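You operate a simulated robot arm through the tools that you are given. There is no shell and no other tool.

Carry out the task below with a simulated robot arm. There is one attempt and no reset: what you move stays moved.

JOB
Put the wound bobbin away in the free seat of the grey stand.
Fine: turn the free seat out from under the cover, free the winder latch, and turn the bobbin in under the cover at the end; the winder stays off. Where these are worked on the way, their far stop is far enough and under half their travel is too little: grey stand.

Only the result counts: the job must be done as asked and must still hold three seconds after the hand-in. Knocking over, shifting, dropping, spilling or breaking anything else fails it. A push-on lid holds only when it is set on centred and level and pressed home; a screw cap is set on level and turned clockwise until tight.

ROBOT AND FRAMES
A 7-joint arm with a two-finger parallel gripper, fixed in place. Base frame: the origin is at the foot of the arm, x ahead of it, y to its left, z up; the work surface is at about z = 0.006. Units: m, degrees, N and s.
With the tool pointing down near the work surface it reaches from about 0.24 to 0.62 m from the base axis. Its first joint turns from -66.0 to 66.0 degrees. Payload 2.6 kg.
Tool frame: the origin (TCP) lies between the finger pads and is the grasp point; the fingertips stand 0.03 m ahead of it; z points along the fingers, y is the line along which they close. Largest opening 0.094 m; finger width 0.028, thickness 0.01; the body of the gripper, 0.05 by 0.096 m, starts 0.055 m behind the TCP.
Orientation is told as [roll, pitch, yaw] about the base's x, y, z axes, in that order, counted from this pose: with the fingers straight down and closing along the base's y, the tool's x points along the base's -x, its y along +y and its z along -z.

CONTROLS
- The arm moves only by the tool apply_moves. Its argument "increments" is a list of rows, each an object of numbers (a shift or turn left out is 0, a gripper value left out holds the last): "tx", "ty", "tz": the shift along the base's x, y, z in cm; "ax", "ay", "az": the turn, a rotation vector about the base's x, y, z in degrees; "grip": the opening, from 0 (shut) to 1 (fully open). In form: [{"tx": .., "ty": .., "tz": .., "ax": .., "ay": .., "az": .., "grip": ..}, ...]. A call has 1 to 20 rows; each row is the pose to reach, as a shift and turn from the pose commanded when the call began. Rows are played at 5 a second. More than 0.05 m and 8.6 degrees between two rows, or a gripper value outside its range, and nothing of the call is played. A pose out of reach is approached as far as the arm can. The call stops where the force on the tool passes 50 N (or 10 N more than at its start, if that is more) or the arm is blocked; 0.2 s more then pass. Each finger travels about 0.072 m/s and halts on what it meets, pressing with about 34 N; the grip force reading is that of the motor and also rises with nothing between the fingers. The clock runs only during rows and for 0.2 s after the last one: add rows that repeat a pose to give the fingers time. It gives the time, the measured TCP pose, the force on the tool (base axes), the opening and the grip force at its end, in the units of the frame above (readings bear some noise), with the torque about the TCP (base axes, N m) and any sound that the robot's microphone picked up.
- Cameras (640 x 400 px; columns grow to the right, rows downward): "scene" is fixed at [0.0277, 0.4361, 0.5339]; the picture's right is [-0.75, -0.66, 0.00], its down [-0.47, 0.53, -0.71] and it looks along [0.47, -0.53, -0.71] (base axes); focal length 222 px, centre (320, 200). "wrist" rides on the gripper at [0.076, 0.014, -0.103] in the tool frame; the picture's right is [-0.18, 0.98, 0.00], its down [-0.75, -0.14, -0.64] and it looks along [-0.63, -0.12, 0.77] (tool axes); focal length 243 px, centre (320, 200). There is no depth. A picture from a camera that has moved, and an enlarged one, comes with that camera's place and axes in the base frame and with its lens. The place of the scene camera against the robot may be out by one fixed shift of up to 0.025 m in any direction.
- camera(camera): a new picture of that camera. The clock stands still meanwhile.
- inspect(camera, box): a new picture of the part [left, top, right, bottom] of that camera's present view, enlarged. The clock stands still meanwhile.
- job_done(): hands the job in; it is judged then, once.

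Nothing tells you positions but the pictures and the camera data. Unless the task says otherwise, let go and move clear before handing in.

The tools are called after ">>>" as a command line: name --argument value ..., lists and objects as JSON in quotes. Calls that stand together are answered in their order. apply_moves: Moves the arm, as the interface text tells. Its arguments: {"type":"object","properties":{"increments":{"type":"array","items":{"type":"object","properties":{"tx":{"type":"number"},"ty":{"type":"number"},"tz":{"type":"number"},"ax":{"type":"number"},"ay":{"type":"number"},"az":{"type":"number"},"grip":{"type":"number"}}}}},"required":["increments"]} The other tools are called the same way: camera (camera) takes a picture; inspect (camera, box) takes an enlarged picture of a part of a camera's view; job_done () hands the job in.

At the start:

```text
clock: 0.0
tcp_pos: [0.3604, 0.0145, 0.3572]
orientation: [0.0, 0.1, -0.1]
wrist_force: [0.5, 0.0, -0.4]
moment: [0.0, 0.0, 0.02]
width: 0.0941
gripper_force: 0.1
```

scene: 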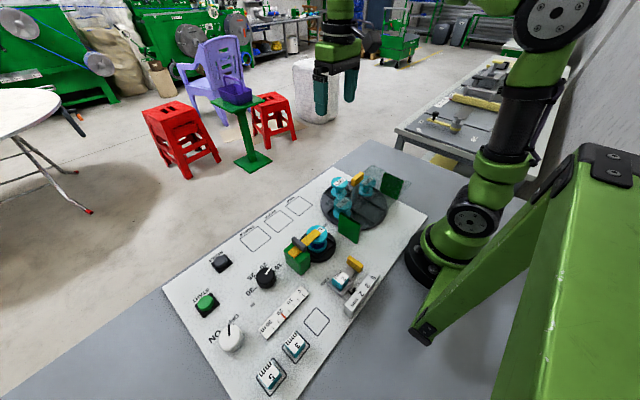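
wrist: 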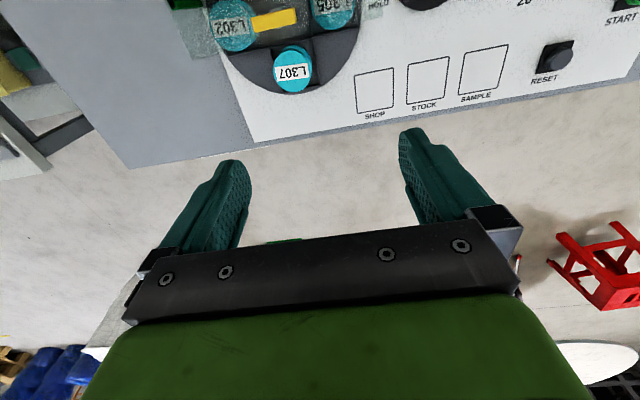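

I see a panel with a winder, a dark round stand with bobbins, and a transparent cover. I'll look closer before moving.

>>> inspect --camera "scene" --box '[270, 150, 430, 250]'

>>> inspect --camera "scene" --box '[240, 210, 400, 310]'

>>> inspect --camera "scene" --box '[160, 180, 480, 380]'

>>> inspect --camera "wrist" --box '[160, 0, 400, 150]'

```text
4.00 times, centred on (350, 200) of scene
camera zoom: at [0.0277, 0.4361, 0.5339], right [-0.75, -0.66, 0.0], down [-0.47, 0.53, -0.71], along [0.47, -0.53, -0.71], focal length 886 px, centre (200, 200)
```

zoom: 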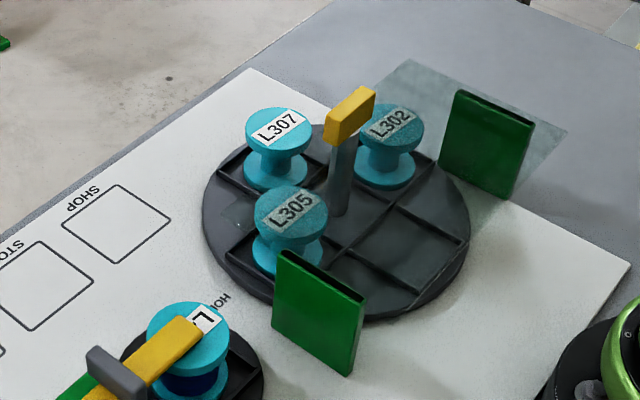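

```text
4.00 times, centred on (320, 260) of scene
camera zoom: at [0.0277, 0.4361, 0.5339], right [-0.75, -0.66, 0.0], down [-0.47, 0.53, -0.71], along [0.47, -0.53, -0.71], focal length 886 px, centre (320, -40)
```

zoom: 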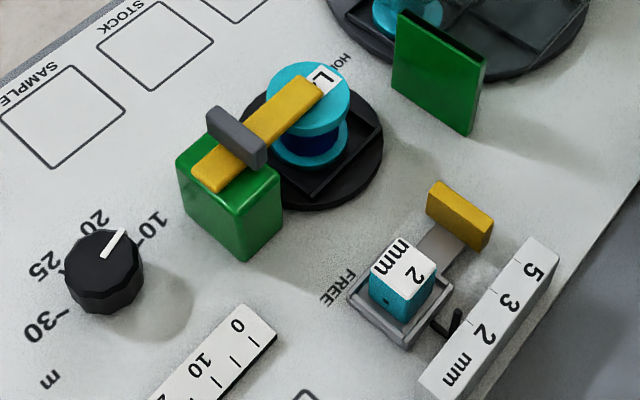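

```text
2.00 times, centred on (320, 280) of scene
camera zoom: at [0.0277, 0.4361, 0.5339], right [-0.75, -0.66, 0.0], down [-0.47, 0.53, -0.71], along [0.47, -0.53, -0.71], focal length 443 px, centre (320, 40)
```

zoom: 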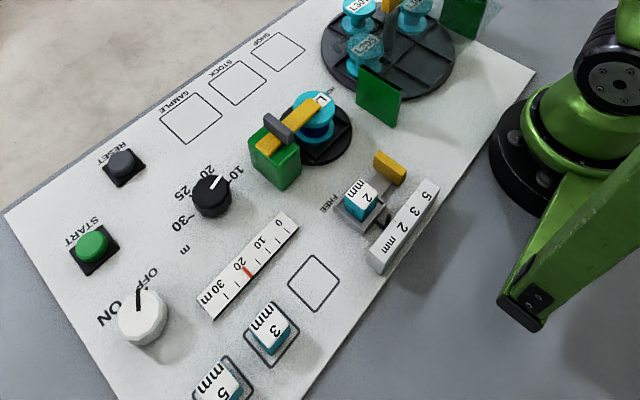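

```text
2.67 times, centred on (280, 75) of wrist
camera zoom: at [0.2851, 0.0284, 0.4595], right [0.18, 0.98, 0.0], down [0.75, -0.14, 0.64], along [0.63, -0.12, -0.77], focal length 647 px, centre (427, 533)
```

zoom: 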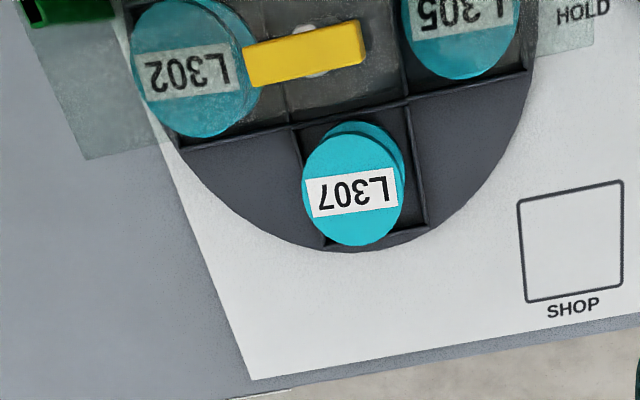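

The stand is about 0.28 m ahead of the base with its free seat on the robot side under the clear cover. I'll pull back high to view it with the wrist camera.

>>> apply_moves --increments '[{"tx": -4}, {"tx": -8}, {"tx": -10}, {"tx": -10}]'

>>> camera --camera "wrist"

>>> camera --camera "scene"

```text
clock: 1.0
tcp_pos: [0.2598, 0.0146, 0.3575]
orientation: [0.0, 0.1, 0.0]
wrist_force: [0.5, 0.3, 0.3]
moment: [-0.01, 0.0, 0.01]
width: 0.094
gripper_force: 0.0
```

```text
taken
camera wrist: at [0.1845, 0.0284, 0.4588], right [0.18, 0.98, 0.0], down [0.75, -0.14, 0.64], along [0.63, -0.12, -0.77], focal length 243 px, centre (320, 200)
```

wrist: 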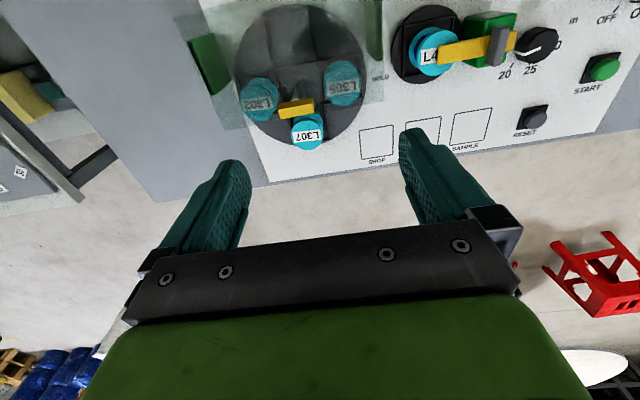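

```text
taken
```

scene: 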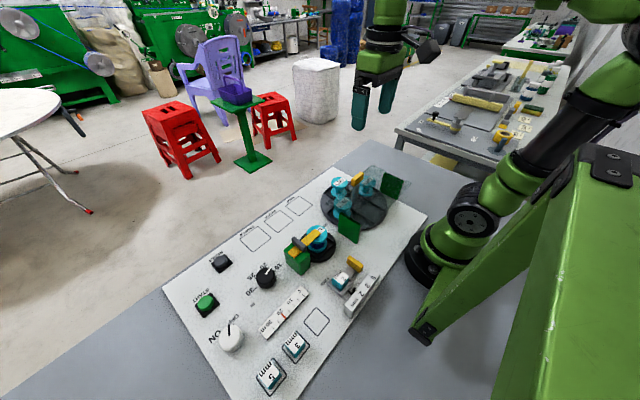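

>>> inspect --camera "wrist" --box '[180, 0, 400, 160]'

>>> inspect --camera "wrist" --box '[360, 0, 580, 160]'

```text
2.50 times, centred on (290, 80) of wrist
camera zoom: at [0.1845, 0.0284, 0.4588], right [0.18, 0.98, 0.0], down [0.75, -0.14, 0.64], along [0.63, -0.12, -0.77], focal length 606 px, centre (395, 500)
```

zoom: 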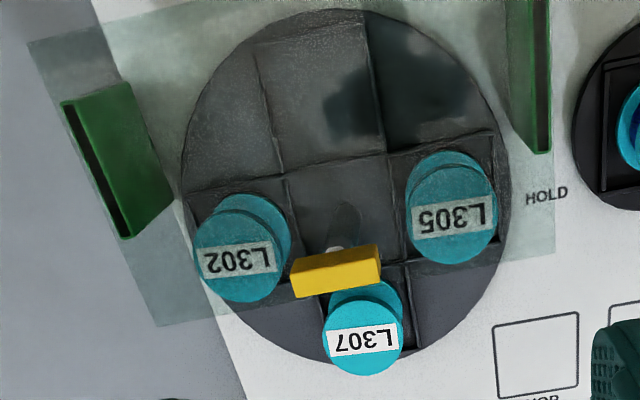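

```text
2.50 times, centred on (470, 80) of wrist
camera zoom: at [0.1845, 0.0284, 0.4588], right [0.18, 0.98, 0.0], down [0.75, -0.14, 0.64], along [0.63, -0.12, -0.77], focal length 606 px, centre (-55, 500)
```

zoom: 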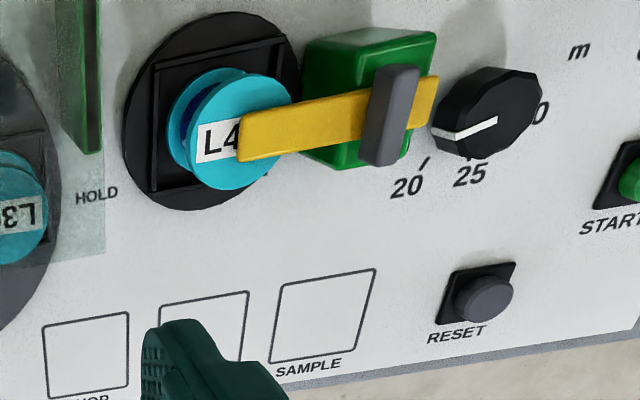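

>>> inspect --camera "scene" --box '[318, 150, 398, 200]'

>>> inspect --camera "scene" --box '[320, 190, 400, 240]'

>>> inspect --camera "scene" --box '[280, 215, 344, 275]'

>>> inspect --camera "wrist" --box '[260, 70, 360, 150]'

```text
8.00 times, centred on (358, 175) of scene
camera zoom: at [0.0277, 0.4361, 0.5339], right [-0.75, -0.66, 0.0], down [-0.47, 0.53, -0.71], along [0.47, -0.53, -0.71], focal length 1772 px, centre (16, 400)
```

zoom: 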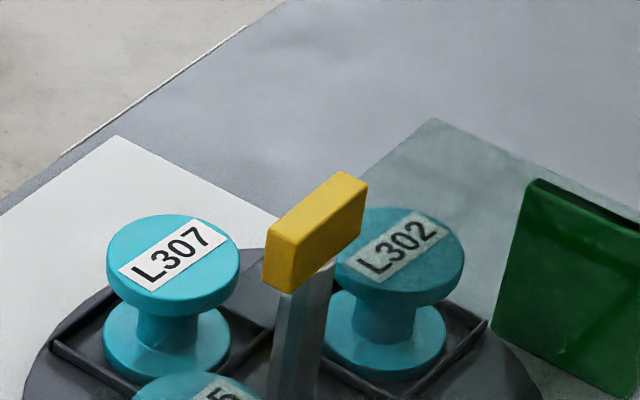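

```text
8.00 times, centred on (360, 215) of scene
camera zoom: at [0.0277, 0.4361, 0.5339], right [-0.75, -0.66, 0.0], down [-0.47, 0.53, -0.71], along [0.47, -0.53, -0.71], focal length 1772 px, centre (0, 80)
```

zoom: 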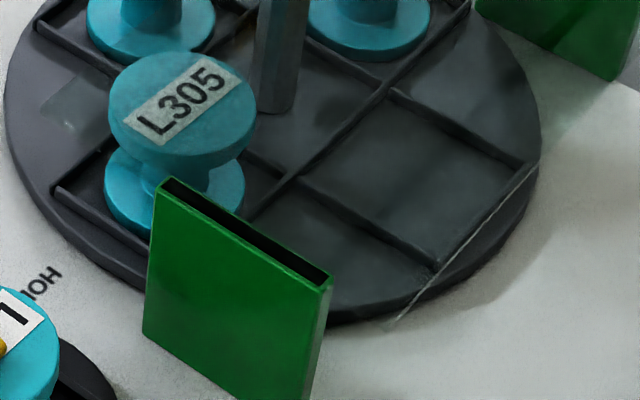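

```text
6.67 times, centred on (312, 245) of scene
camera zoom: at [0.0277, 0.4361, 0.5339], right [-0.75, -0.66, 0.0], down [-0.47, 0.53, -0.71], along [0.47, -0.53, -0.71], focal length 1477 px, centre (373, -100)
```

zoom: 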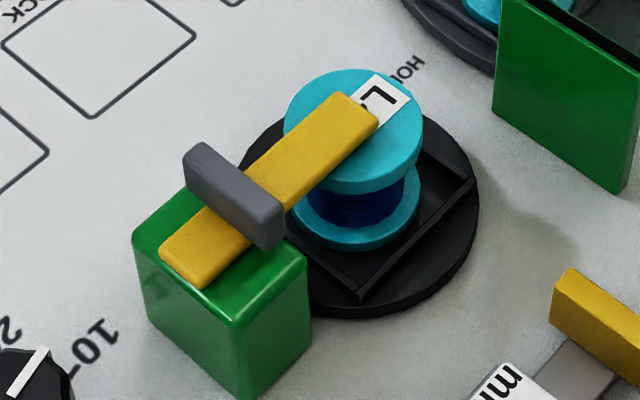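

```text
5.00 times, centred on (310, 110) of wrist
camera zoom: at [0.1845, 0.0284, 0.4588], right [0.18, 0.98, 0.0], down [0.75, -0.14, 0.64], along [0.63, -0.12, -0.77], focal length 1213 px, centre (370, 650)
```

zoom: 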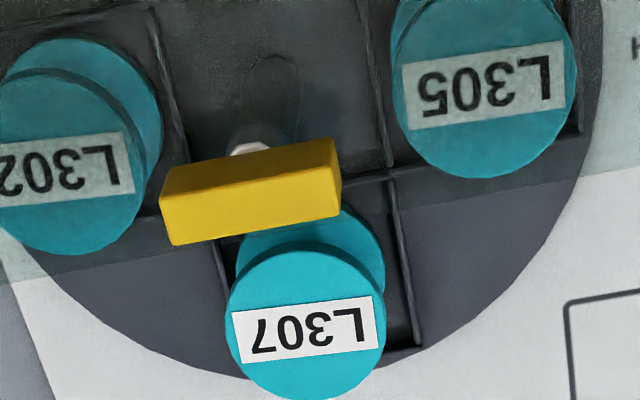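

The turntable's handle sits on the pole above the clear cover, near (0.297, -0.025). I'll test how far the wrist can yaw up high before choosing grips.

>>> apply_moves --increments '[{"tx": 2, "az": -8.5}, {"tx": 4, "az": -17}, {"tx": 4, "az": -25.5}, {"tx": 4, "az": -34}, {"tx": 4, "az": -42.5}, {"tx": 4, "az": -51}, {"tx": 4, "az": -59.5}, {"tx": 4, "az": -68}, {"tx": 4, "az": -76.5}, {"tx": 4, "az": -85}, {"tx": 4, "az": -90}]'

>>> camera --camera "wrist"

```text
clock: 3.4
tcp_pos: [0.3004, 0.0142, 0.3577]
orientation: [0.0, -0.1, -90.1]
wrist_force: [0.5, 0.3, 0.3]
moment: [0.03, -0.03, -0.04]
width: 0.094
gripper_force: 0.1
```

```text
taken
camera wrist: at [0.3155, 0.0901, 0.4591], right [0.98, -0.19, 0.0], down [-0.14, -0.75, 0.64], along [-0.12, -0.63, -0.77], focal length 243 px, centre (320, 200)
```

wrist: 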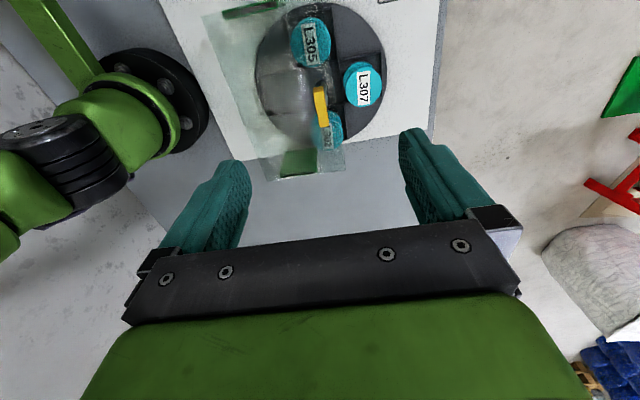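

Yaw −90 works. I'll test further the same way to find the limit.

>>> apply_moves --increments '[{"az": -8.5}, {"az": -17}, {"az": -25.5}, {"az": -34}, {"az": -42.5}, {"az": -51}, {"az": -59.5}, {"az": -68}, {"az": -76.5}, {"az": -85}, {"az": -93}]'

```text
clock: 5.8
tcp_pos: [0.3004, 0.0151, 0.3571]
orientation: [0.0, 0.0, 176.9]
wrist_force: [0.5, -0.6, 0.8]
moment: [-0.03, -0.01, 0.02]
width: 0.0942
gripper_force: 0.2
```

>>> camera --camera "wrist"

>>> inspect --camera "wrist" --box '[200, 0, 440, 160]'

```text
taken
camera wrist: at [0.3762, -0.0044, 0.4591], right [-0.24, -0.97, 0.0], down [-0.74, 0.18, 0.64], along [-0.62, 0.15, -0.77], focal length 243 px, centre (320, 200)
```

wrist: 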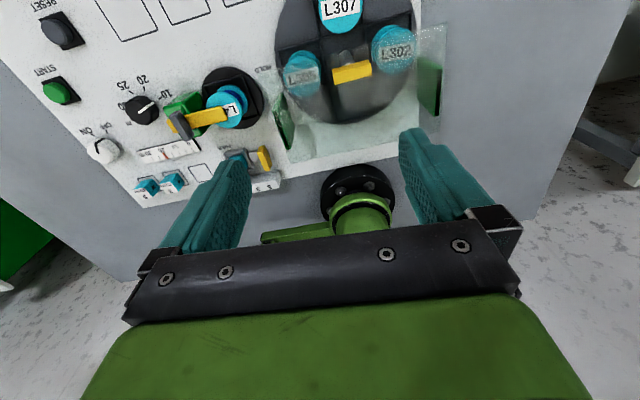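

```text
2.50 times, centred on (320, 80) of wrist
camera zoom: at [0.3762, -0.0044, 0.4591], right [-0.24, -0.97, 0.0], down [-0.74, 0.18, 0.64], along [-0.62, 0.15, -0.77], focal length 606 px, centre (320, 500)
```

zoom: 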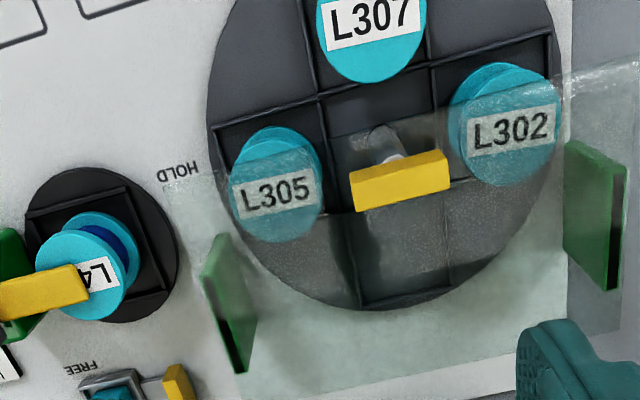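

Wrist yaw reaches past −180, so one grip can cover a big turn. I estimate the handle top at about (0.297, −0.026, 0.137); next I go to yaw −90 above it and look.

>>> apply_moves --increments '[{"az": 8.5}, {"az": 17}, {"az": 25.5}, {"az": 34}, {"az": 42.5}, {"az": 51, "ty": -1}, {"az": 59.5, "ty": -2, "tz": -1}, {"az": 68, "ty": -3, "tz": -3}, {"az": 76.5, "ty": -4, "tz": -6}, {"az": 85, "ty": -4.1, "tz": -9, "tx": -0.3}, {"az": 93, "ty": -4.1, "tz": -11, "tx": -0.3}, {"az": 93, "ty": -4.1, "tz": -11, "tx": -0.3}]'

>>> camera --camera "wrist"

>>> inspect --camera "scene" --box '[290, 100, 450, 220]'

```text
clock: 8.4
tcp_pos: [0.2983, -0.024, 0.2491]
orientation: [-0.1, 0.0, -89.8]
wrist_force: [0.4, 0.1, -1.1]
moment: [-0.04, 0.04, 0.02]
width: 0.0941
gripper_force: 0.0
```

```text
taken
camera wrist: at [0.3128, 0.0512, 0.3508], right [0.98, -0.18, 0.0], down [-0.14, -0.75, 0.64], along [-0.12, -0.63, -0.77], focal length 243 px, centre (320, 200)
```

wrist: 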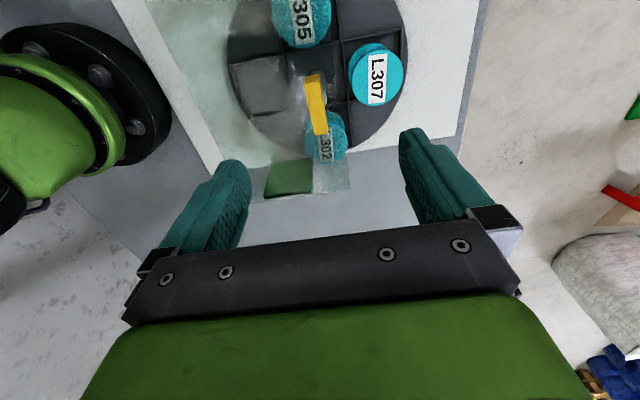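

```text
3.33 times, centred on (370, 160) of scene
camera zoom: at [0.0277, 0.4361, 0.5339], right [-0.75, -0.66, 0.0], down [-0.47, 0.53, -0.71], along [0.47, -0.53, -0.71], focal length 738 px, centre (153, 333)
```

zoom: 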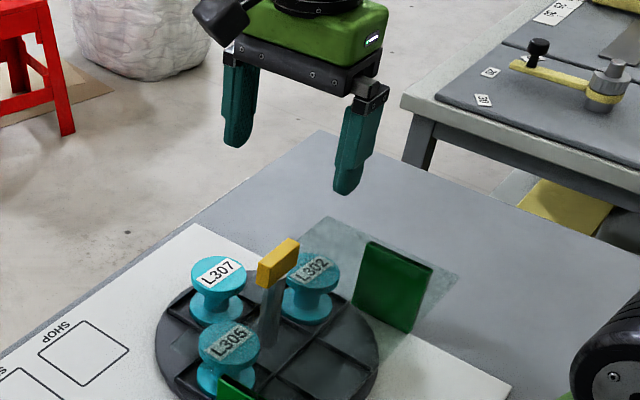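

>>> inspect --camera "wrist" --box '[270, 50, 390, 150]'

```text
4.00 times, centred on (330, 100) of wrist
camera zoom: at [0.3128, 0.0512, 0.3508], right [0.98, -0.18, 0.0], down [-0.14, -0.75, 0.64], along [-0.12, -0.63, -0.77], focal length 970 px, centre (280, 600)
```

zoom: 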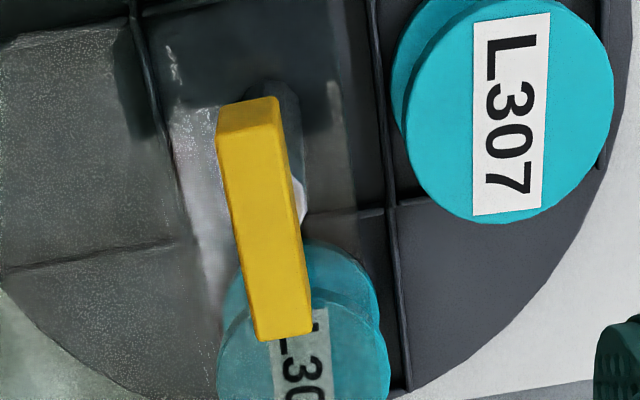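

Combining views, the handle is centred near (0.2965, −0.025), top about z 0.131, above the cover at about z 0.09. I'll lower to TCP z ≈ 0.135 around it with the fingers closing along x.

>>> apply_moves --increments '[{"tx": -0.1, "ty": 0.15, "tz": -4}, {"tx": -0.1, "ty": 0.15, "tz": -7}, {"tx": -0.1, "ty": 0.15, "tz": -9}, {"tx": -0.1, "ty": 0.15, "tz": -10.5}, {"tx": -0.1, "ty": 0.15, "tz": -11.2}, {"tx": -0.1, "ty": 0.15, "tz": -11.2}]'

>>> camera --camera "wrist"

>>> inspect --camera "scene" --box '[310, 120, 420, 210]'

```text
clock: 9.8
tcp_pos: [0.298, -0.0245, 0.1372]
orientation: [0.0, 0.0, -90.0]
wrist_force: [-0.3, 0.1, 0.2]
moment: [0.0, -0.01, 0.0]
width: 0.0941
gripper_force: 0.1
```

```text
taken
camera wrist: at [0.3118, 0.0512, 0.2385], right [0.98, -0.18, 0.0], down [-0.14, -0.75, 0.64], along [-0.12, -0.63, -0.77], focal length 243 px, centre (320, 200)
```

wrist: 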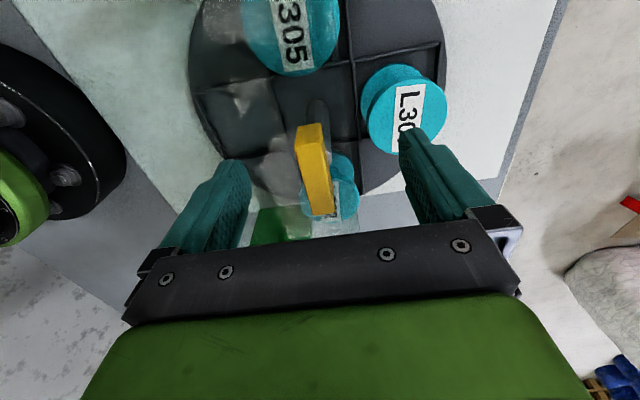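

```text
4.44 times, centred on (365, 165) of scene
camera zoom: at [0.0277, 0.4361, 0.5339], right [-0.75, -0.66, 0.0], down [-0.47, 0.53, -0.71], along [0.47, -0.53, -0.71], focal length 984 px, centre (120, 356)
```

zoom: 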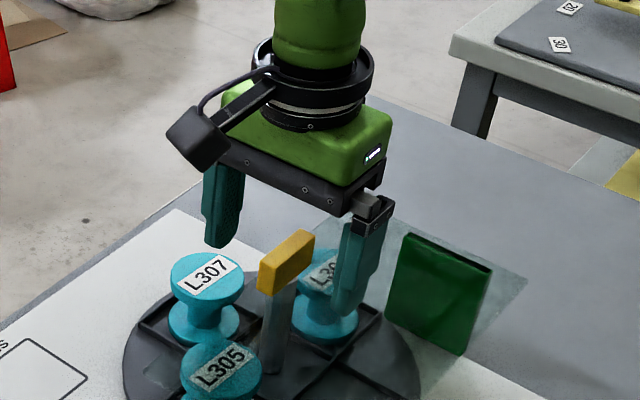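

>>> apply_moves --increments '[{"tx": -0.15, "tz": -0.4}, {"tx": -0.15, "tz": -0.4, "grip": 0.5}, {"tx": -0.15, "tz": -0.4, "grip": 0.3}, {"tx": -0.15, "tz": -0.4, "grip": 0.25}, {"tx": -0.15, "tz": -0.4, "grip": 0.25}]'

>>> camera --camera "wrist"

>>> inspect --camera "scene" --box '[310, 120, 420, 210]'

```text
clock: 11.0
tcp_pos: [0.2961, -0.0222, 0.1327]
orientation: [0.0, 0.2, -90.0]
wrist_force: [0.0, 0.7, -0.1]
moment: [-0.01, 0.0, -0.01]
width: 0.0238
gripper_force: 0.1
```

```text
taken
camera wrist: at [0.3101, 0.0513, 0.2341], right [0.98, -0.18, 0.0], down [-0.14, -0.75, 0.64], along [-0.12, -0.63, -0.77], focal length 243 px, centre (320, 200)
```

wrist: 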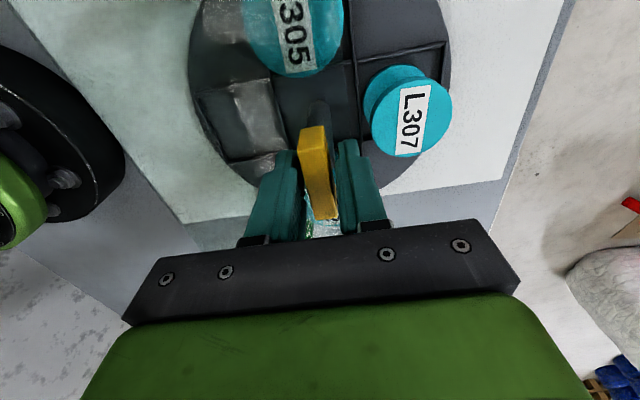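

```text
4.44 times, centred on (365, 165) of scene
camera zoom: at [0.0277, 0.4361, 0.5339], right [-0.75, -0.66, 0.0], down [-0.47, 0.53, -0.71], along [0.47, -0.53, -0.71], focal length 984 px, centre (120, 356)
```

zoom: 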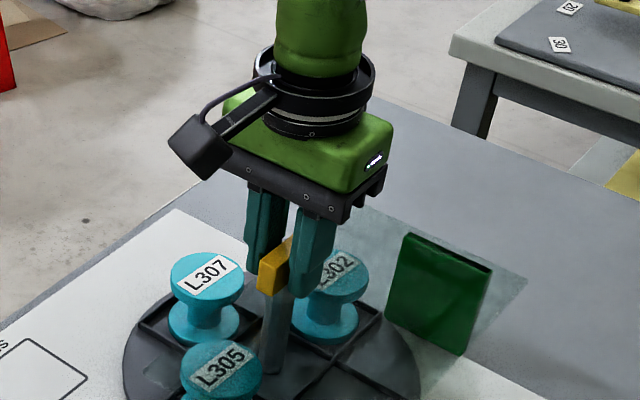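

The fingers straddle the handle centrally. I'll close on it.

>>> apply_moves --increments '[{"grip": 0.1}, {"grip": 0.0}, {"grip": 0.0}, {"grip": 0.0}]'

```text
clock: 12.0
tcp_pos: [0.2953, -0.0248, 0.133]
orientation: [-0.1, 0.0, -90.0]
wrist_force: [-9.9, -0.5, 7.9]
moment: [-0.11, 0.22, 0.01]
width: 0.0196
gripper_force: 44.9
```

>>> apply_moves --increments '[{"tx": -0.1, "tz": 0.05}, {"tx": -0.1, "tz": 0.05}]'

>>> camera --camera "wrist"

```text
clock: 12.6
tcp_pos: [0.2953, -0.0254, 0.1322]
orientation: [0.1, 0.1, -89.9]
wrist_force: [6.6, -1.6, -15.9]
moment: [0.76, -0.04, -0.04]
width: 0.0199
gripper_force: 44.3
```

```text
taken
camera wrist: at [0.3094, 0.0514, 0.234], right [0.98, -0.18, 0.0], down [-0.14, -0.75, 0.64], along [-0.12, -0.63, -0.77], focal length 243 px, centre (320, 200)
```

wrist: 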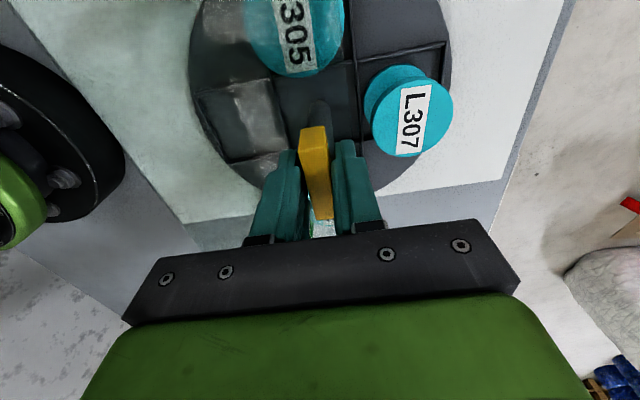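

>>> apply_moves --increments '[{"tx": 0.04, "tz": -0.03}, {"tx": 0.04, "tz": -0.03, "az": 3}, {"tx": 0.04, "tz": -0.03, "az": 6}, {"tx": 0.04, "tz": -0.03, "az": 6}]'

```text
clock: 13.6
tcp_pos: [0.2954, -0.0247, 0.1322]
orientation: [0.1, 0.1, -83.9]
wrist_force: [-2.4, 5.1, 8.5]
moment: [-0.81, 0.1, -0.01]
width: 0.0194
gripper_force: 44.7
```

>>> apply_moves --increments '[{"az": 5}, {"az": 10}, {"az": 15}, {"az": 15}]'

>>> camera --camera "wrist"

>>> inspect --camera "scene" --box '[270, 150, 430, 250]'

```text
clock: 14.6
tcp_pos: [0.2942, -0.024, 0.1323]
orientation: [0.0, 0.0, -69.0]
wrist_force: [-5.4, 7.8, 17.6]
moment: [0.21, 0.19, 0.01]
width: 0.0197
gripper_force: 45.0
```

```text
taken
camera wrist: at [0.281, 0.0512, 0.234], right [0.98, 0.18, 0.0], down [0.14, -0.75, 0.64], along [0.12, -0.63, -0.77], focal length 243 px, centre (320, 200)
```

wrist: 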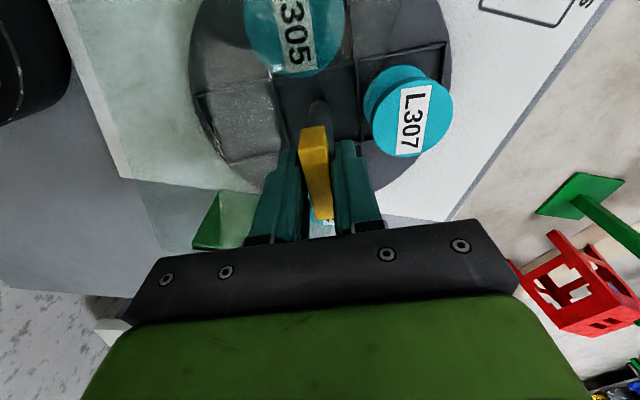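

```text
4.00 times, centred on (350, 200) of scene
camera zoom: at [0.0277, 0.4361, 0.5339], right [-0.75, -0.66, 0.0], down [-0.47, 0.53, -0.71], along [0.47, -0.53, -0.71], focal length 886 px, centre (200, 200)
```

zoom: 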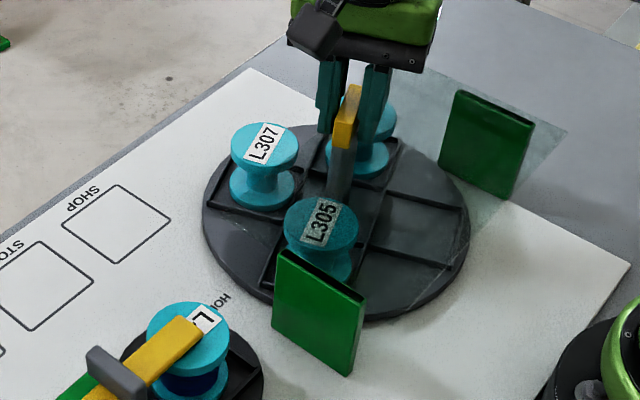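

The turntable follows counter-clockwise freely. I'll continue in steps, trimming the side forces.

>>> apply_moves --increments '[{"tx": -0.03, "ty": 0.04, "tz": 0.04}, {"tx": -0.03, "ty": 0.04, "tz": 0.04, "az": 6}, {"tx": -0.03, "ty": 0.04, "tz": 0.04, "az": 12}, {"tx": -0.03, "ty": 0.04, "tz": 0.04, "az": 18}, {"tx": -0.03, "ty": 0.04, "tz": 0.04, "az": 24}, {"tx": -0.03, "ty": 0.04, "tz": 0.04, "az": 24}]'

```text
clock: 16.0
tcp_pos: [0.293, -0.0242, 0.1321]
orientation: [0.0, 0.0, -44.9]
wrist_force: [7.5, 7.1, -6.6]
moment: [-0.6, -1.14, 0.06]
width: 0.0198
gripper_force: 44.7
```

>>> apply_moves --increments '[{"tx": 0.04, "ty": 0.04, "tz": -0.02}, {"tx": 0.04, "ty": 0.04, "tz": -0.02, "az": 6}, {"tx": 0.04, "ty": 0.04, "tz": -0.02, "az": 12}, {"tx": 0.04, "ty": 0.04, "tz": -0.02, "az": 18}, {"tx": 0.04, "ty": 0.04, "tz": -0.02, "az": 24}, {"tx": 0.04, "ty": 0.04, "tz": -0.02, "az": 24}]'

```text
clock: 17.4
tcp_pos: [0.2955, -0.0254, 0.132]
orientation: [0.0, 0.2, -20.9]
wrist_force: [-10.7, -3.1, 18.9]
moment: [0.07, 0.6, 0.01]
width: 0.0198
gripper_force: 45.2
```

>>> apply_moves --increments '[{"tx": -0.05, "ty": -0.02, "tz": 0.04}, {"tx": -0.05, "ty": -0.02, "tz": 0.04, "az": 6}, {"tx": -0.05, "ty": -0.02, "tz": 0.04, "az": 12}, {"tx": -0.05, "ty": -0.02, "tz": 0.04, "az": 18}, {"tx": -0.05, "ty": -0.02, "tz": 0.04, "az": 21}, {"tx": -0.05, "ty": -0.02, "tz": 0.04, "az": 21}]'

>>> inspect --camera "scene" --box '[270, 150, 430, 250]'

```text
clock: 18.8
tcp_pos: [0.2948, -0.0258, 0.1315]
orientation: [-0.1, 0.0, 0.1]
wrist_force: [13.0, -12.6, -31.7]
moment: [-0.2, -0.02, 0.0]
width: 0.0197
gripper_force: 44.9
```

```text
4.00 times, centred on (350, 200) of scene
camera zoom: at [0.0279, 0.4361, 0.5339], right [-0.75, -0.66, 0.0], down [-0.47, 0.53, -0.71], along [0.47, -0.53, -0.71], focal length 886 px, centre (200, 200)
```

zoom: 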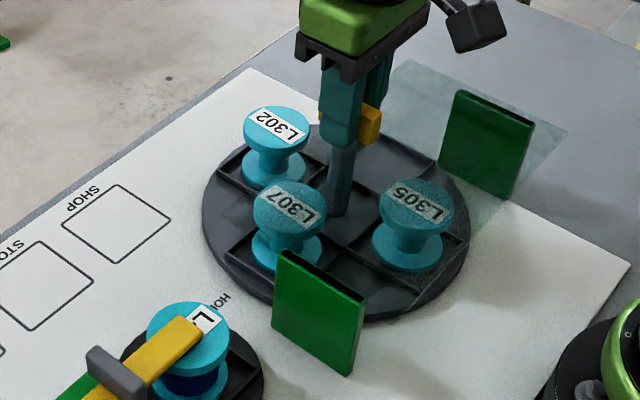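

>>> apply_moves --increments '[{"tx": 0.05, "ty": -0.05, "tz": -0.07}, {"tx": 0.05, "ty": -0.05, "tz": -0.07, "az": 6}, {"tx": 0.05, "ty": -0.05, "tz": -0.07, "az": 12}, {"tx": 0.05, "ty": -0.05, "tz": -0.07, "az": 18}, {"tx": 0.05, "ty": -0.05, "tz": -0.07, "az": 24}, {"tx": 0.05, "ty": -0.05, "tz": -0.07, "az": 24}]'

```text
clock: 20.2
tcp_pos: [0.2944, -0.0249, 0.1329]
orientation: [0.0, 0.1, 23.9]
wrist_force: [-18.6, -16.1, 13.3]
moment: [-0.38, 0.3, 0.05]
width: 0.0194
gripper_force: 44.4
```

>>> apply_moves --increments '[{"tx": -0.08, "ty": -0.07, "tz": 0.03}, {"tx": -0.08, "ty": -0.07, "tz": 0.03, "az": 6}, {"tx": -0.08, "ty": -0.07, "tz": 0.03, "az": 12}, {"tx": -0.08, "ty": -0.07, "tz": 0.03, "az": 18}, {"tx": -0.08, "ty": -0.07, "tz": 0.03, "az": 24}, {"tx": -0.08, "ty": -0.07, "tz": 0.03, "az": 24}]'

```text
clock: 21.6
tcp_pos: [0.2933, -0.0261, 0.1331]
orientation: [-0.1, -0.1, 48.2]
wrist_force: [15.8, -6.8, -26.2]
moment: [-0.13, -0.33, 0.03]
width: 0.0194
gripper_force: 44.5
```

>>> apply_moves --increments '[{"tx": 0.06, "ty": -0.03, "tz": -0.06}, {"tx": 0.06, "ty": -0.03, "tz": -0.06, "az": 6}, {"tx": 0.06, "ty": -0.03, "tz": -0.06, "az": 12}, {"tx": 0.06, "ty": -0.03, "tz": -0.06, "az": 18}, {"tx": 0.06, "ty": -0.03, "tz": -0.06, "az": 24}, {"tx": 0.06, "ty": -0.03, "tz": -0.06, "az": 24}]'

>>> inspect --camera "scene" --box '[270, 150, 430, 250]'

```text
clock: 23.0
tcp_pos: [0.2942, -0.0268, 0.1325]
orientation: [0.0, 0.0, 72.1]
wrist_force: [-3.8, -7.3, 12.5]
moment: [0.31, 0.02, 0.01]
width: 0.0194
gripper_force: 44.6
```

```text
4.00 times, centred on (350, 200) of scene
camera zoom: at [0.0277, 0.4361, 0.5339], right [-0.75, -0.66, 0.0], down [-0.47, 0.53, -0.71], along [0.47, -0.53, -0.71], focal length 886 px, centre (200, 200)
```

zoom: 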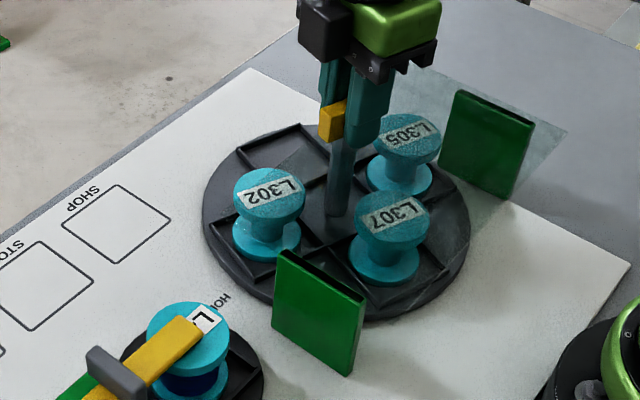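

>>> apply_moves --increments '[{"tx": -0.01, "ty": -0.03, "tz": 0.02, "az": 4}, {"tx": -0.01, "ty": -0.03, "tz": 0.02, "az": 8}, {"tx": -0.01, "ty": -0.03, "tz": 0.02, "az": 12}, {"tx": -0.01, "ty": -0.03, "tz": 0.02, "az": 16}, {"tx": -0.01, "ty": -0.03, "tz": 0.02, "az": 18}, {"tx": -0.01, "ty": -0.03, "tz": 0.02, "az": 18}]'

>>> inspect --camera "scene" --box '[270, 150, 430, 250]'

```text
clock: 24.4
tcp_pos: [0.2943, -0.0262, 0.1324]
orientation: [-0.1, 0.0, 90.1]
wrist_force: [-7.1, 3.1, 35.6]
moment: [-0.27, 0.35, 0.08]
width: 0.0193
gripper_force: 44.9
```

```text
4.00 times, centred on (350, 200) of scene
camera zoom: at [0.0276, 0.4361, 0.5339], right [-0.75, -0.66, 0.0], down [-0.47, 0.53, -0.71], along [0.47, -0.53, -0.71], focal length 886 px, centre (200, 200)
```

zoom: 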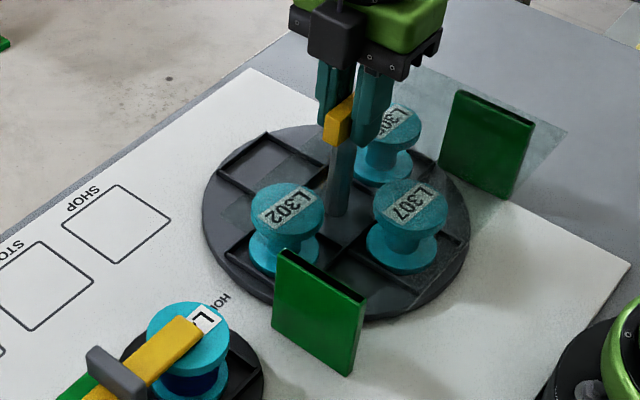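

>>> apply_moves --increments '[{"tz": 0.08, "tx": -0.03}, {"tz": 0.08, "tx": -0.03, "az": 1}, {"tz": 0.08, "tx": -0.03, "az": 2}, {"tz": 0.08, "tx": -0.03, "az": 3}, {"tz": 0.08, "tx": -0.03, "az": 3}]'

```text
clock: 25.6
tcp_pos: [0.2958, -0.0257, 0.1326]
orientation: [-0.1, 0.0, 93.3]
wrist_force: [18.9, 11.3, -4.5]
moment: [0.71, -0.43, -0.05]
width: 0.0197
gripper_force: 45.4
```

>>> inspect --camera "scene" --box '[270, 150, 430, 250]'

>>> camera --camera "wrist"

```text
4.00 times, centred on (350, 200) of scene
camera zoom: at [0.0278, 0.4361, 0.5339], right [-0.75, -0.66, 0.0], down [-0.47, 0.53, -0.71], along [0.47, -0.53, -0.71], focal length 886 px, centre (200, 200)
```

zoom: 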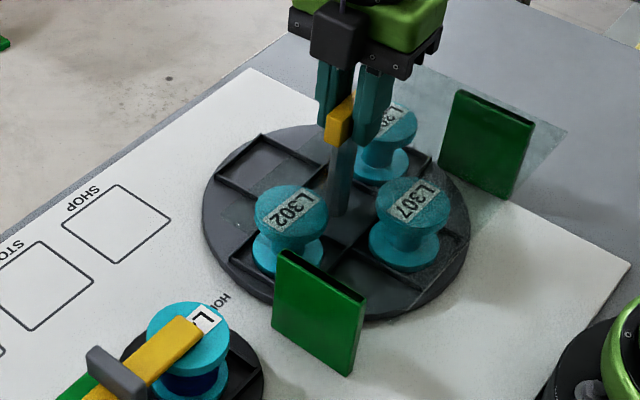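

```text
taken
camera wrist: at [0.285, -0.1032, 0.2338], right [-0.99, 0.13, 0.0], down [0.1, 0.76, 0.64], along [0.08, 0.64, -0.77], focal length 243 px, centre (320, 200)
```

wrist: 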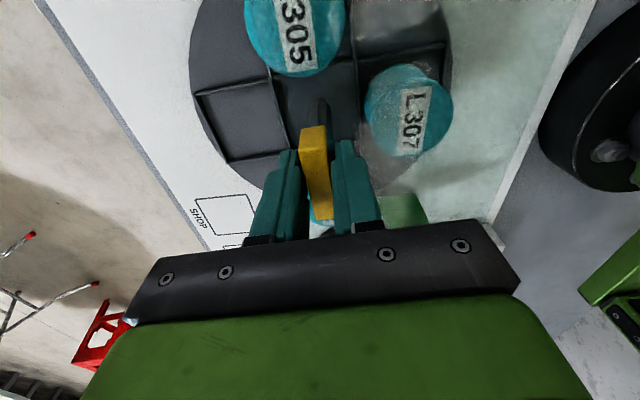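

The free seat is out at the far side. I'll return to exactly 180°, release the handle and rise.

>>> apply_moves --increments '[{"tx": 0.04, "ty": 0.03, "tz": -0.02, "az": -1.5}, {"tx": 0.04, "ty": 0.03, "tz": -0.02, "az": -3}, {"tx": 0.04, "ty": 0.03, "tz": -0.02, "az": -3}]'

>>> apply_moves --increments '[{"grip": 0.2}, {"grip": 0.5}, {"grip": 0.6}, {"grip": 0.6}, {"grip": 0.6, "tz": 2}, {"grip": 0.6, "tz": 5}, {"grip": 0.6, "tz": 9}, {"grip": 0.6, "tz": 13}]'

>>> inspect --camera "scene" --box '[270, 150, 430, 250]'

>>> camera --camera "wrist"

```text
clock: 26.4
tcp_pos: [0.2953, -0.0255, 0.1323]
orientation: [0.0, 0.1, 90.0]
wrist_force: [20.6, 15.5, -10.8]
moment: [0.21, -0.52, -0.01]
width: 0.0197
gripper_force: 45.1
```

```text
clock: 28.2
tcp_pos: [0.2949, -0.0274, 0.2627]
orientation: [0.1, -0.1, 90.0]
wrist_force: [-0.5, -0.5, -0.4]
moment: [0.01, 0.02, -0.03]
width: 0.0566
gripper_force: 0.0
```

```text
4.00 times, centred on (350, 200) of scene
camera zoom: at [0.0277, 0.4361, 0.5339], right [-0.75, -0.66, 0.0], down [-0.47, 0.53, -0.71], along [0.47, -0.53, -0.71], focal length 886 px, centre (200, 200)
```

zoom: 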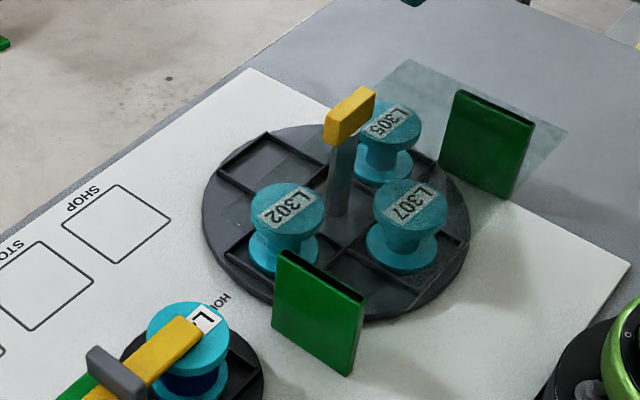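

```text
taken
camera wrist: at [0.2805, -0.1031, 0.3645], right [-0.98, 0.18, 0.0], down [0.14, 0.75, 0.64], along [0.12, 0.63, -0.77], focal length 243 px, centre (320, 200)
```

wrist: 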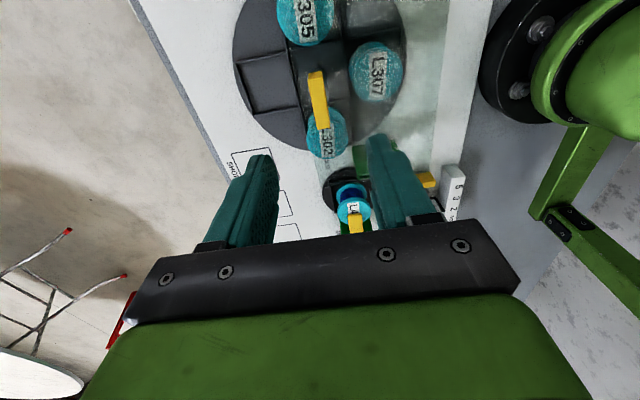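

The free seat is now uncovered. Next, the latch: I'll move above it with yaw 0 for a close look.

>>> apply_moves --increments '[{"tz": 4, "az": -8.2, "ty": 1}, {"tz": 6, "az": -16.4, "ty": 3}, {"tz": 6, "az": -24.6, "ty": 6}, {"tz": 6, "az": -32.8, "ty": 9}, {"tz": 6, "az": -41, "ty": 12}, {"tz": 6, "az": -49.2, "ty": 15}, {"tz": 6, "az": -57.4, "ty": 18}, {"tz": 6, "az": -65.6, "ty": 21, "tx": -1}, {"tz": 6, "az": -73.8, "ty": 24, "tx": -2}, {"tz": 4, "az": -82, "ty": 26.5, "tx": -2.5}, {"tz": 0, "az": -90, "ty": 26.5, "tx": -2.5}, {"tz": -2, "az": -90, "ty": 26.5, "tx": -2.5}, {"tz": -2, "az": -90, "ty": 26.5, "tx": -2.5, "grip": 1}]'

>>> camera --camera "wrist"

>>> camera --camera "scene"

```text
clock: 31.0
tcp_pos: [0.27, 0.2387, 0.2419]
orientation: [0.1, 0.0, 0.1]
wrist_force: [-0.2, 0.9, -0.4]
moment: [0.0, 0.0, 0.01]
width: 0.0938
gripper_force: 0.1
```

```text
taken
camera wrist: at [0.1948, 0.2522, 0.3429], right [0.18, 0.98, 0.0], down [0.75, -0.14, 0.64], along [0.63, -0.12, -0.77], focal length 243 px, centre (320, 200)
```

wrist: 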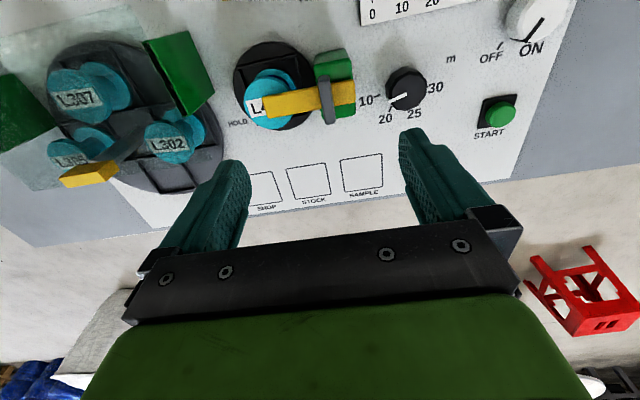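

```text
taken
```

scene: 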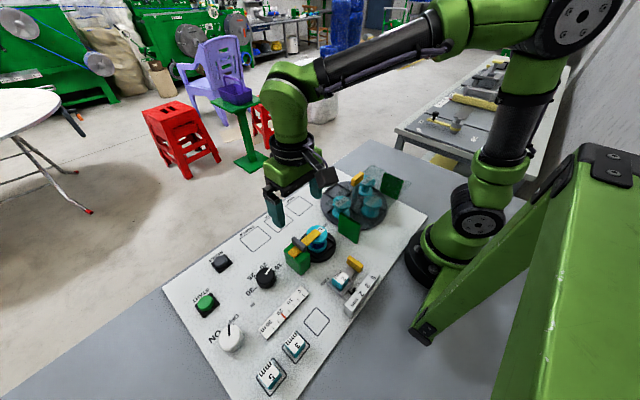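

>>> inspect --camera "wrist" --box '[220, 30, 380, 140]'

>>> inspect --camera "scene" --box '[270, 215, 350, 275]'

```text
3.64 times, centred on (300, 85) of wrist
camera zoom: at [0.1948, 0.2522, 0.3429], right [0.18, 0.98, 0.0], down [0.75, -0.14, 0.64], along [0.63, -0.12, -0.77], focal length 882 px, centre (393, 618)
```

zoom: 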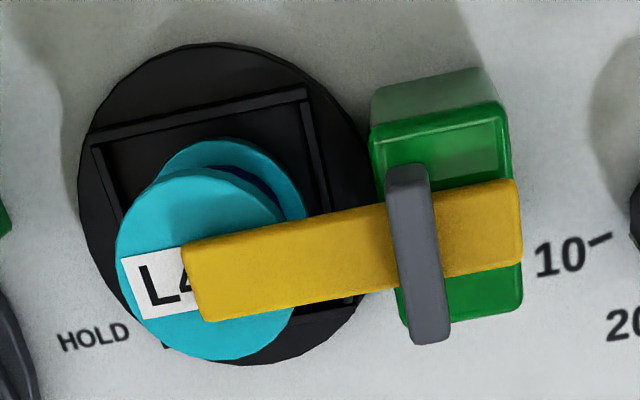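

```text
6.67 times, centred on (310, 245) of scene
camera zoom: at [0.0277, 0.4361, 0.5339], right [-0.75, -0.66, 0.0], down [-0.47, 0.53, -0.71], along [0.47, -0.53, -0.71], focal length 1477 px, centre (387, -100)
```

zoom: 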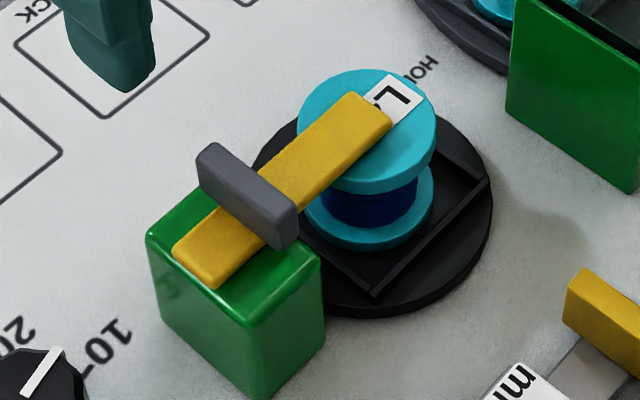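

The latch bar is held down over the bobbin (bobbin top about (0.275, 0.178, 0.064)), with a grey grip fin near (0.275, 0.244) topping at about z 0.095. I'll descend above the fin for a closer look.

>>> apply_moves --increments '[{"tx": 0.3, "ty": 0.4, "tz": -4}, {"tx": 0.5, "ty": 0.5, "tz": -8}, {"tx": 0.5, "ty": 0.5, "tz": -9.5}, {"tx": 0.5, "ty": 0.5, "tz": -9.5}]'

>>> camera --camera "wrist"

>>> inspect --camera "scene" --box '[260, 190, 360, 275]'

```text
clock: 32.0
tcp_pos: [0.2761, 0.2455, 0.1485]
orientation: [-0.1, -0.1, 0.0]
wrist_force: [0.3, -0.1, -0.6]
moment: [-0.03, -0.02, 0.04]
width: 0.0938
gripper_force: 0.0
```

```text
taken
camera wrist: at [0.1997, 0.2579, 0.2502], right [0.18, 0.98, 0.0], down [0.75, -0.14, 0.64], along [0.63, -0.12, -0.77], focal length 243 px, centre (320, 200)
```

wrist: 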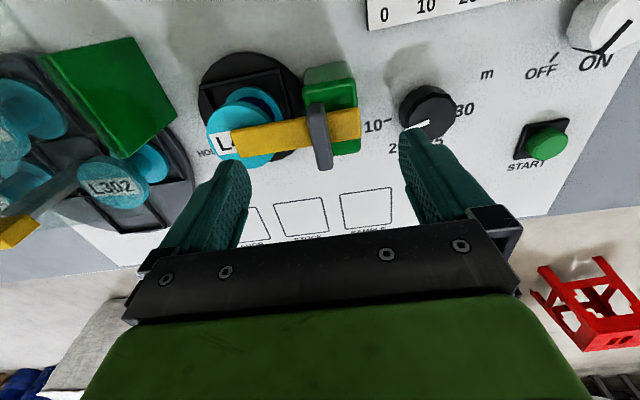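

```text
4.71 times, centred on (310, 232) of scene
camera zoom: at [0.0277, 0.4361, 0.5339], right [-0.75, -0.66, 0.0], down [-0.47, 0.53, -0.71], along [0.47, -0.53, -0.71], focal length 1042 px, centre (367, 47)
```

zoom: 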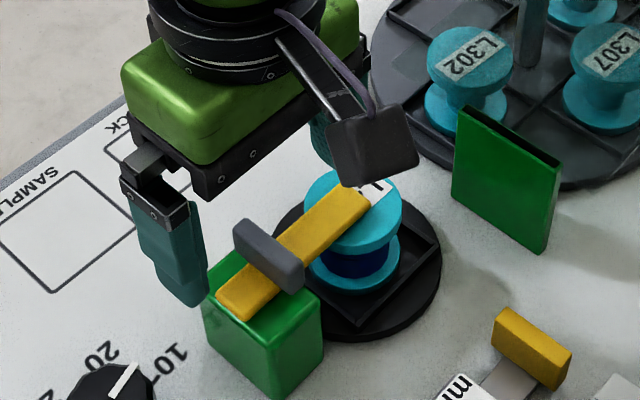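

>>> inspect --camera "wrist" --box '[260, 50, 380, 190]'

```text
2.86 times, centred on (320, 120) of wrist
camera zoom: at [0.1997, 0.2579, 0.2502], right [0.18, 0.98, 0.0], down [0.75, -0.14, 0.64], along [0.63, -0.12, -0.77], focal length 693 px, centre (320, 429)
```

zoom: 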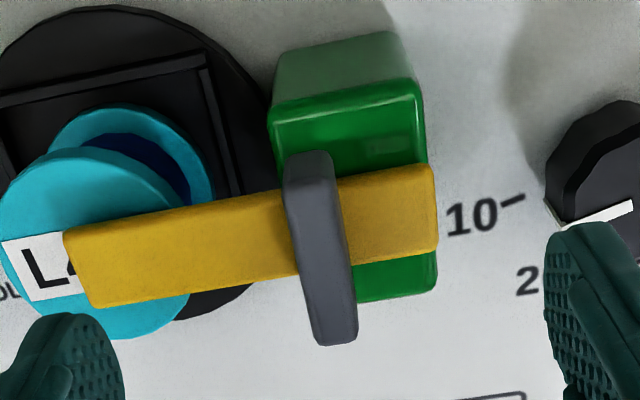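

The fin spans x 0.257–0.297 at y ≈ 0.244, top z ≈ 0.096, bar top ≈ 0.074. I'll lower to TCP z ≈ 0.109 and close gently.

>>> apply_moves --increments '[{"ty": -0.05, "tz": -2}, {"ty": -0.05, "tz": -3.2}, {"ty": -0.05, "tz": -3.8}, {"ty": -0.05, "tz": -3.8, "grip": 0.5}, {"ty": -0.05, "tz": -3.8, "grip": 0.3}, {"ty": -0.05, "tz": -3.8, "grip": 0.3}]'

>>> inspect --camera "wrist" --box '[220, 70, 420, 240]'

>>> inspect --camera "scene" --box '[260, 190, 360, 275]'

```text
clock: 33.4
tcp_pos: [0.2745, 0.2453, 0.1089]
orientation: [0.0, -0.1, 0.0]
wrist_force: [1.1, 0.8, 2.8]
moment: [-0.05, 0.03, -0.02]
width: 0.0284
gripper_force: 1.0
```

```text
2.35 times, centred on (320, 155) of wrist
camera zoom: at [0.199, 0.2574, 0.2116], right [0.18, 0.98, 0.0], down [0.75, -0.14, 0.64], along [0.63, -0.12, -0.77], focal length 571 px, centre (320, 306)
```

zoom: 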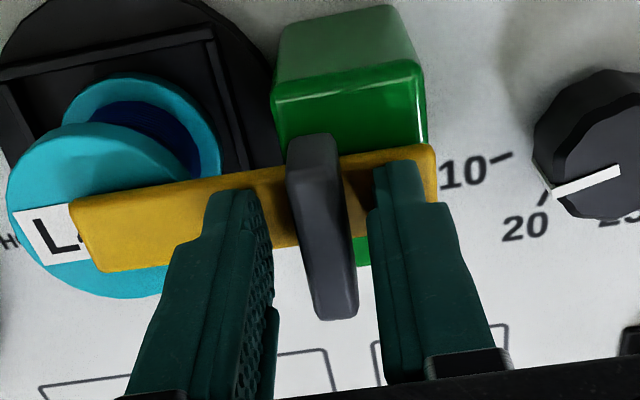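

```text
4.71 times, centred on (310, 232) of scene
camera zoom: at [0.0277, 0.4361, 0.5339], right [-0.75, -0.66, 0.0], down [-0.47, 0.53, -0.71], along [0.47, -0.53, -0.71], focal length 1042 px, centre (367, 47)
```

zoom: 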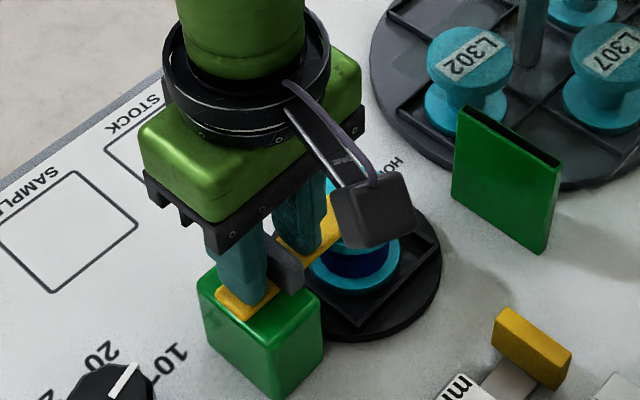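

>>> apply_moves --increments '[{"grip": 0.15, "tz": 0.1}, {"grip": 0.0, "tz": 0.1}, {"grip": 0.0, "tz": 0.1}, {"grip": 0.0, "tz": 0.1}]'

```text
clock: 34.4
tcp_pos: [0.2738, 0.2457, 0.1104]
orientation: [0.2, -0.1, 0.3]
wrist_force: [5.7, 25.0, -17.7]
moment: [0.17, -0.11, -0.14]
width: 0.012
gripper_force: 45.3
```

>>> apply_moves --increments '[{"ty": 0.1, "tz": -0.04}, {"ty": 0.1, "tz": -0.04}]'

>>> apply_moves --increments '[{"az": -1}, {"az": -2}, {"az": -3}, {"az": -3}]'

```text
clock: 35.0
tcp_pos: [0.2738, 0.2448, 0.1111]
orientation: [0.1, 0.0, 0.2]
wrist_force: [1.5, 23.3, -8.5]
moment: [0.35, -0.1, -0.04]
width: 0.0119
gripper_force: 44.8
```

```text
clock: 36.0
tcp_pos: [0.2738, 0.245, 0.1109]
orientation: [0.0, 0.0, -3.0]
wrist_force: [-6.6, 15.1, -0.1]
moment: [0.18, -1.16, 0.03]
width: 0.012
gripper_force: 45.3
```

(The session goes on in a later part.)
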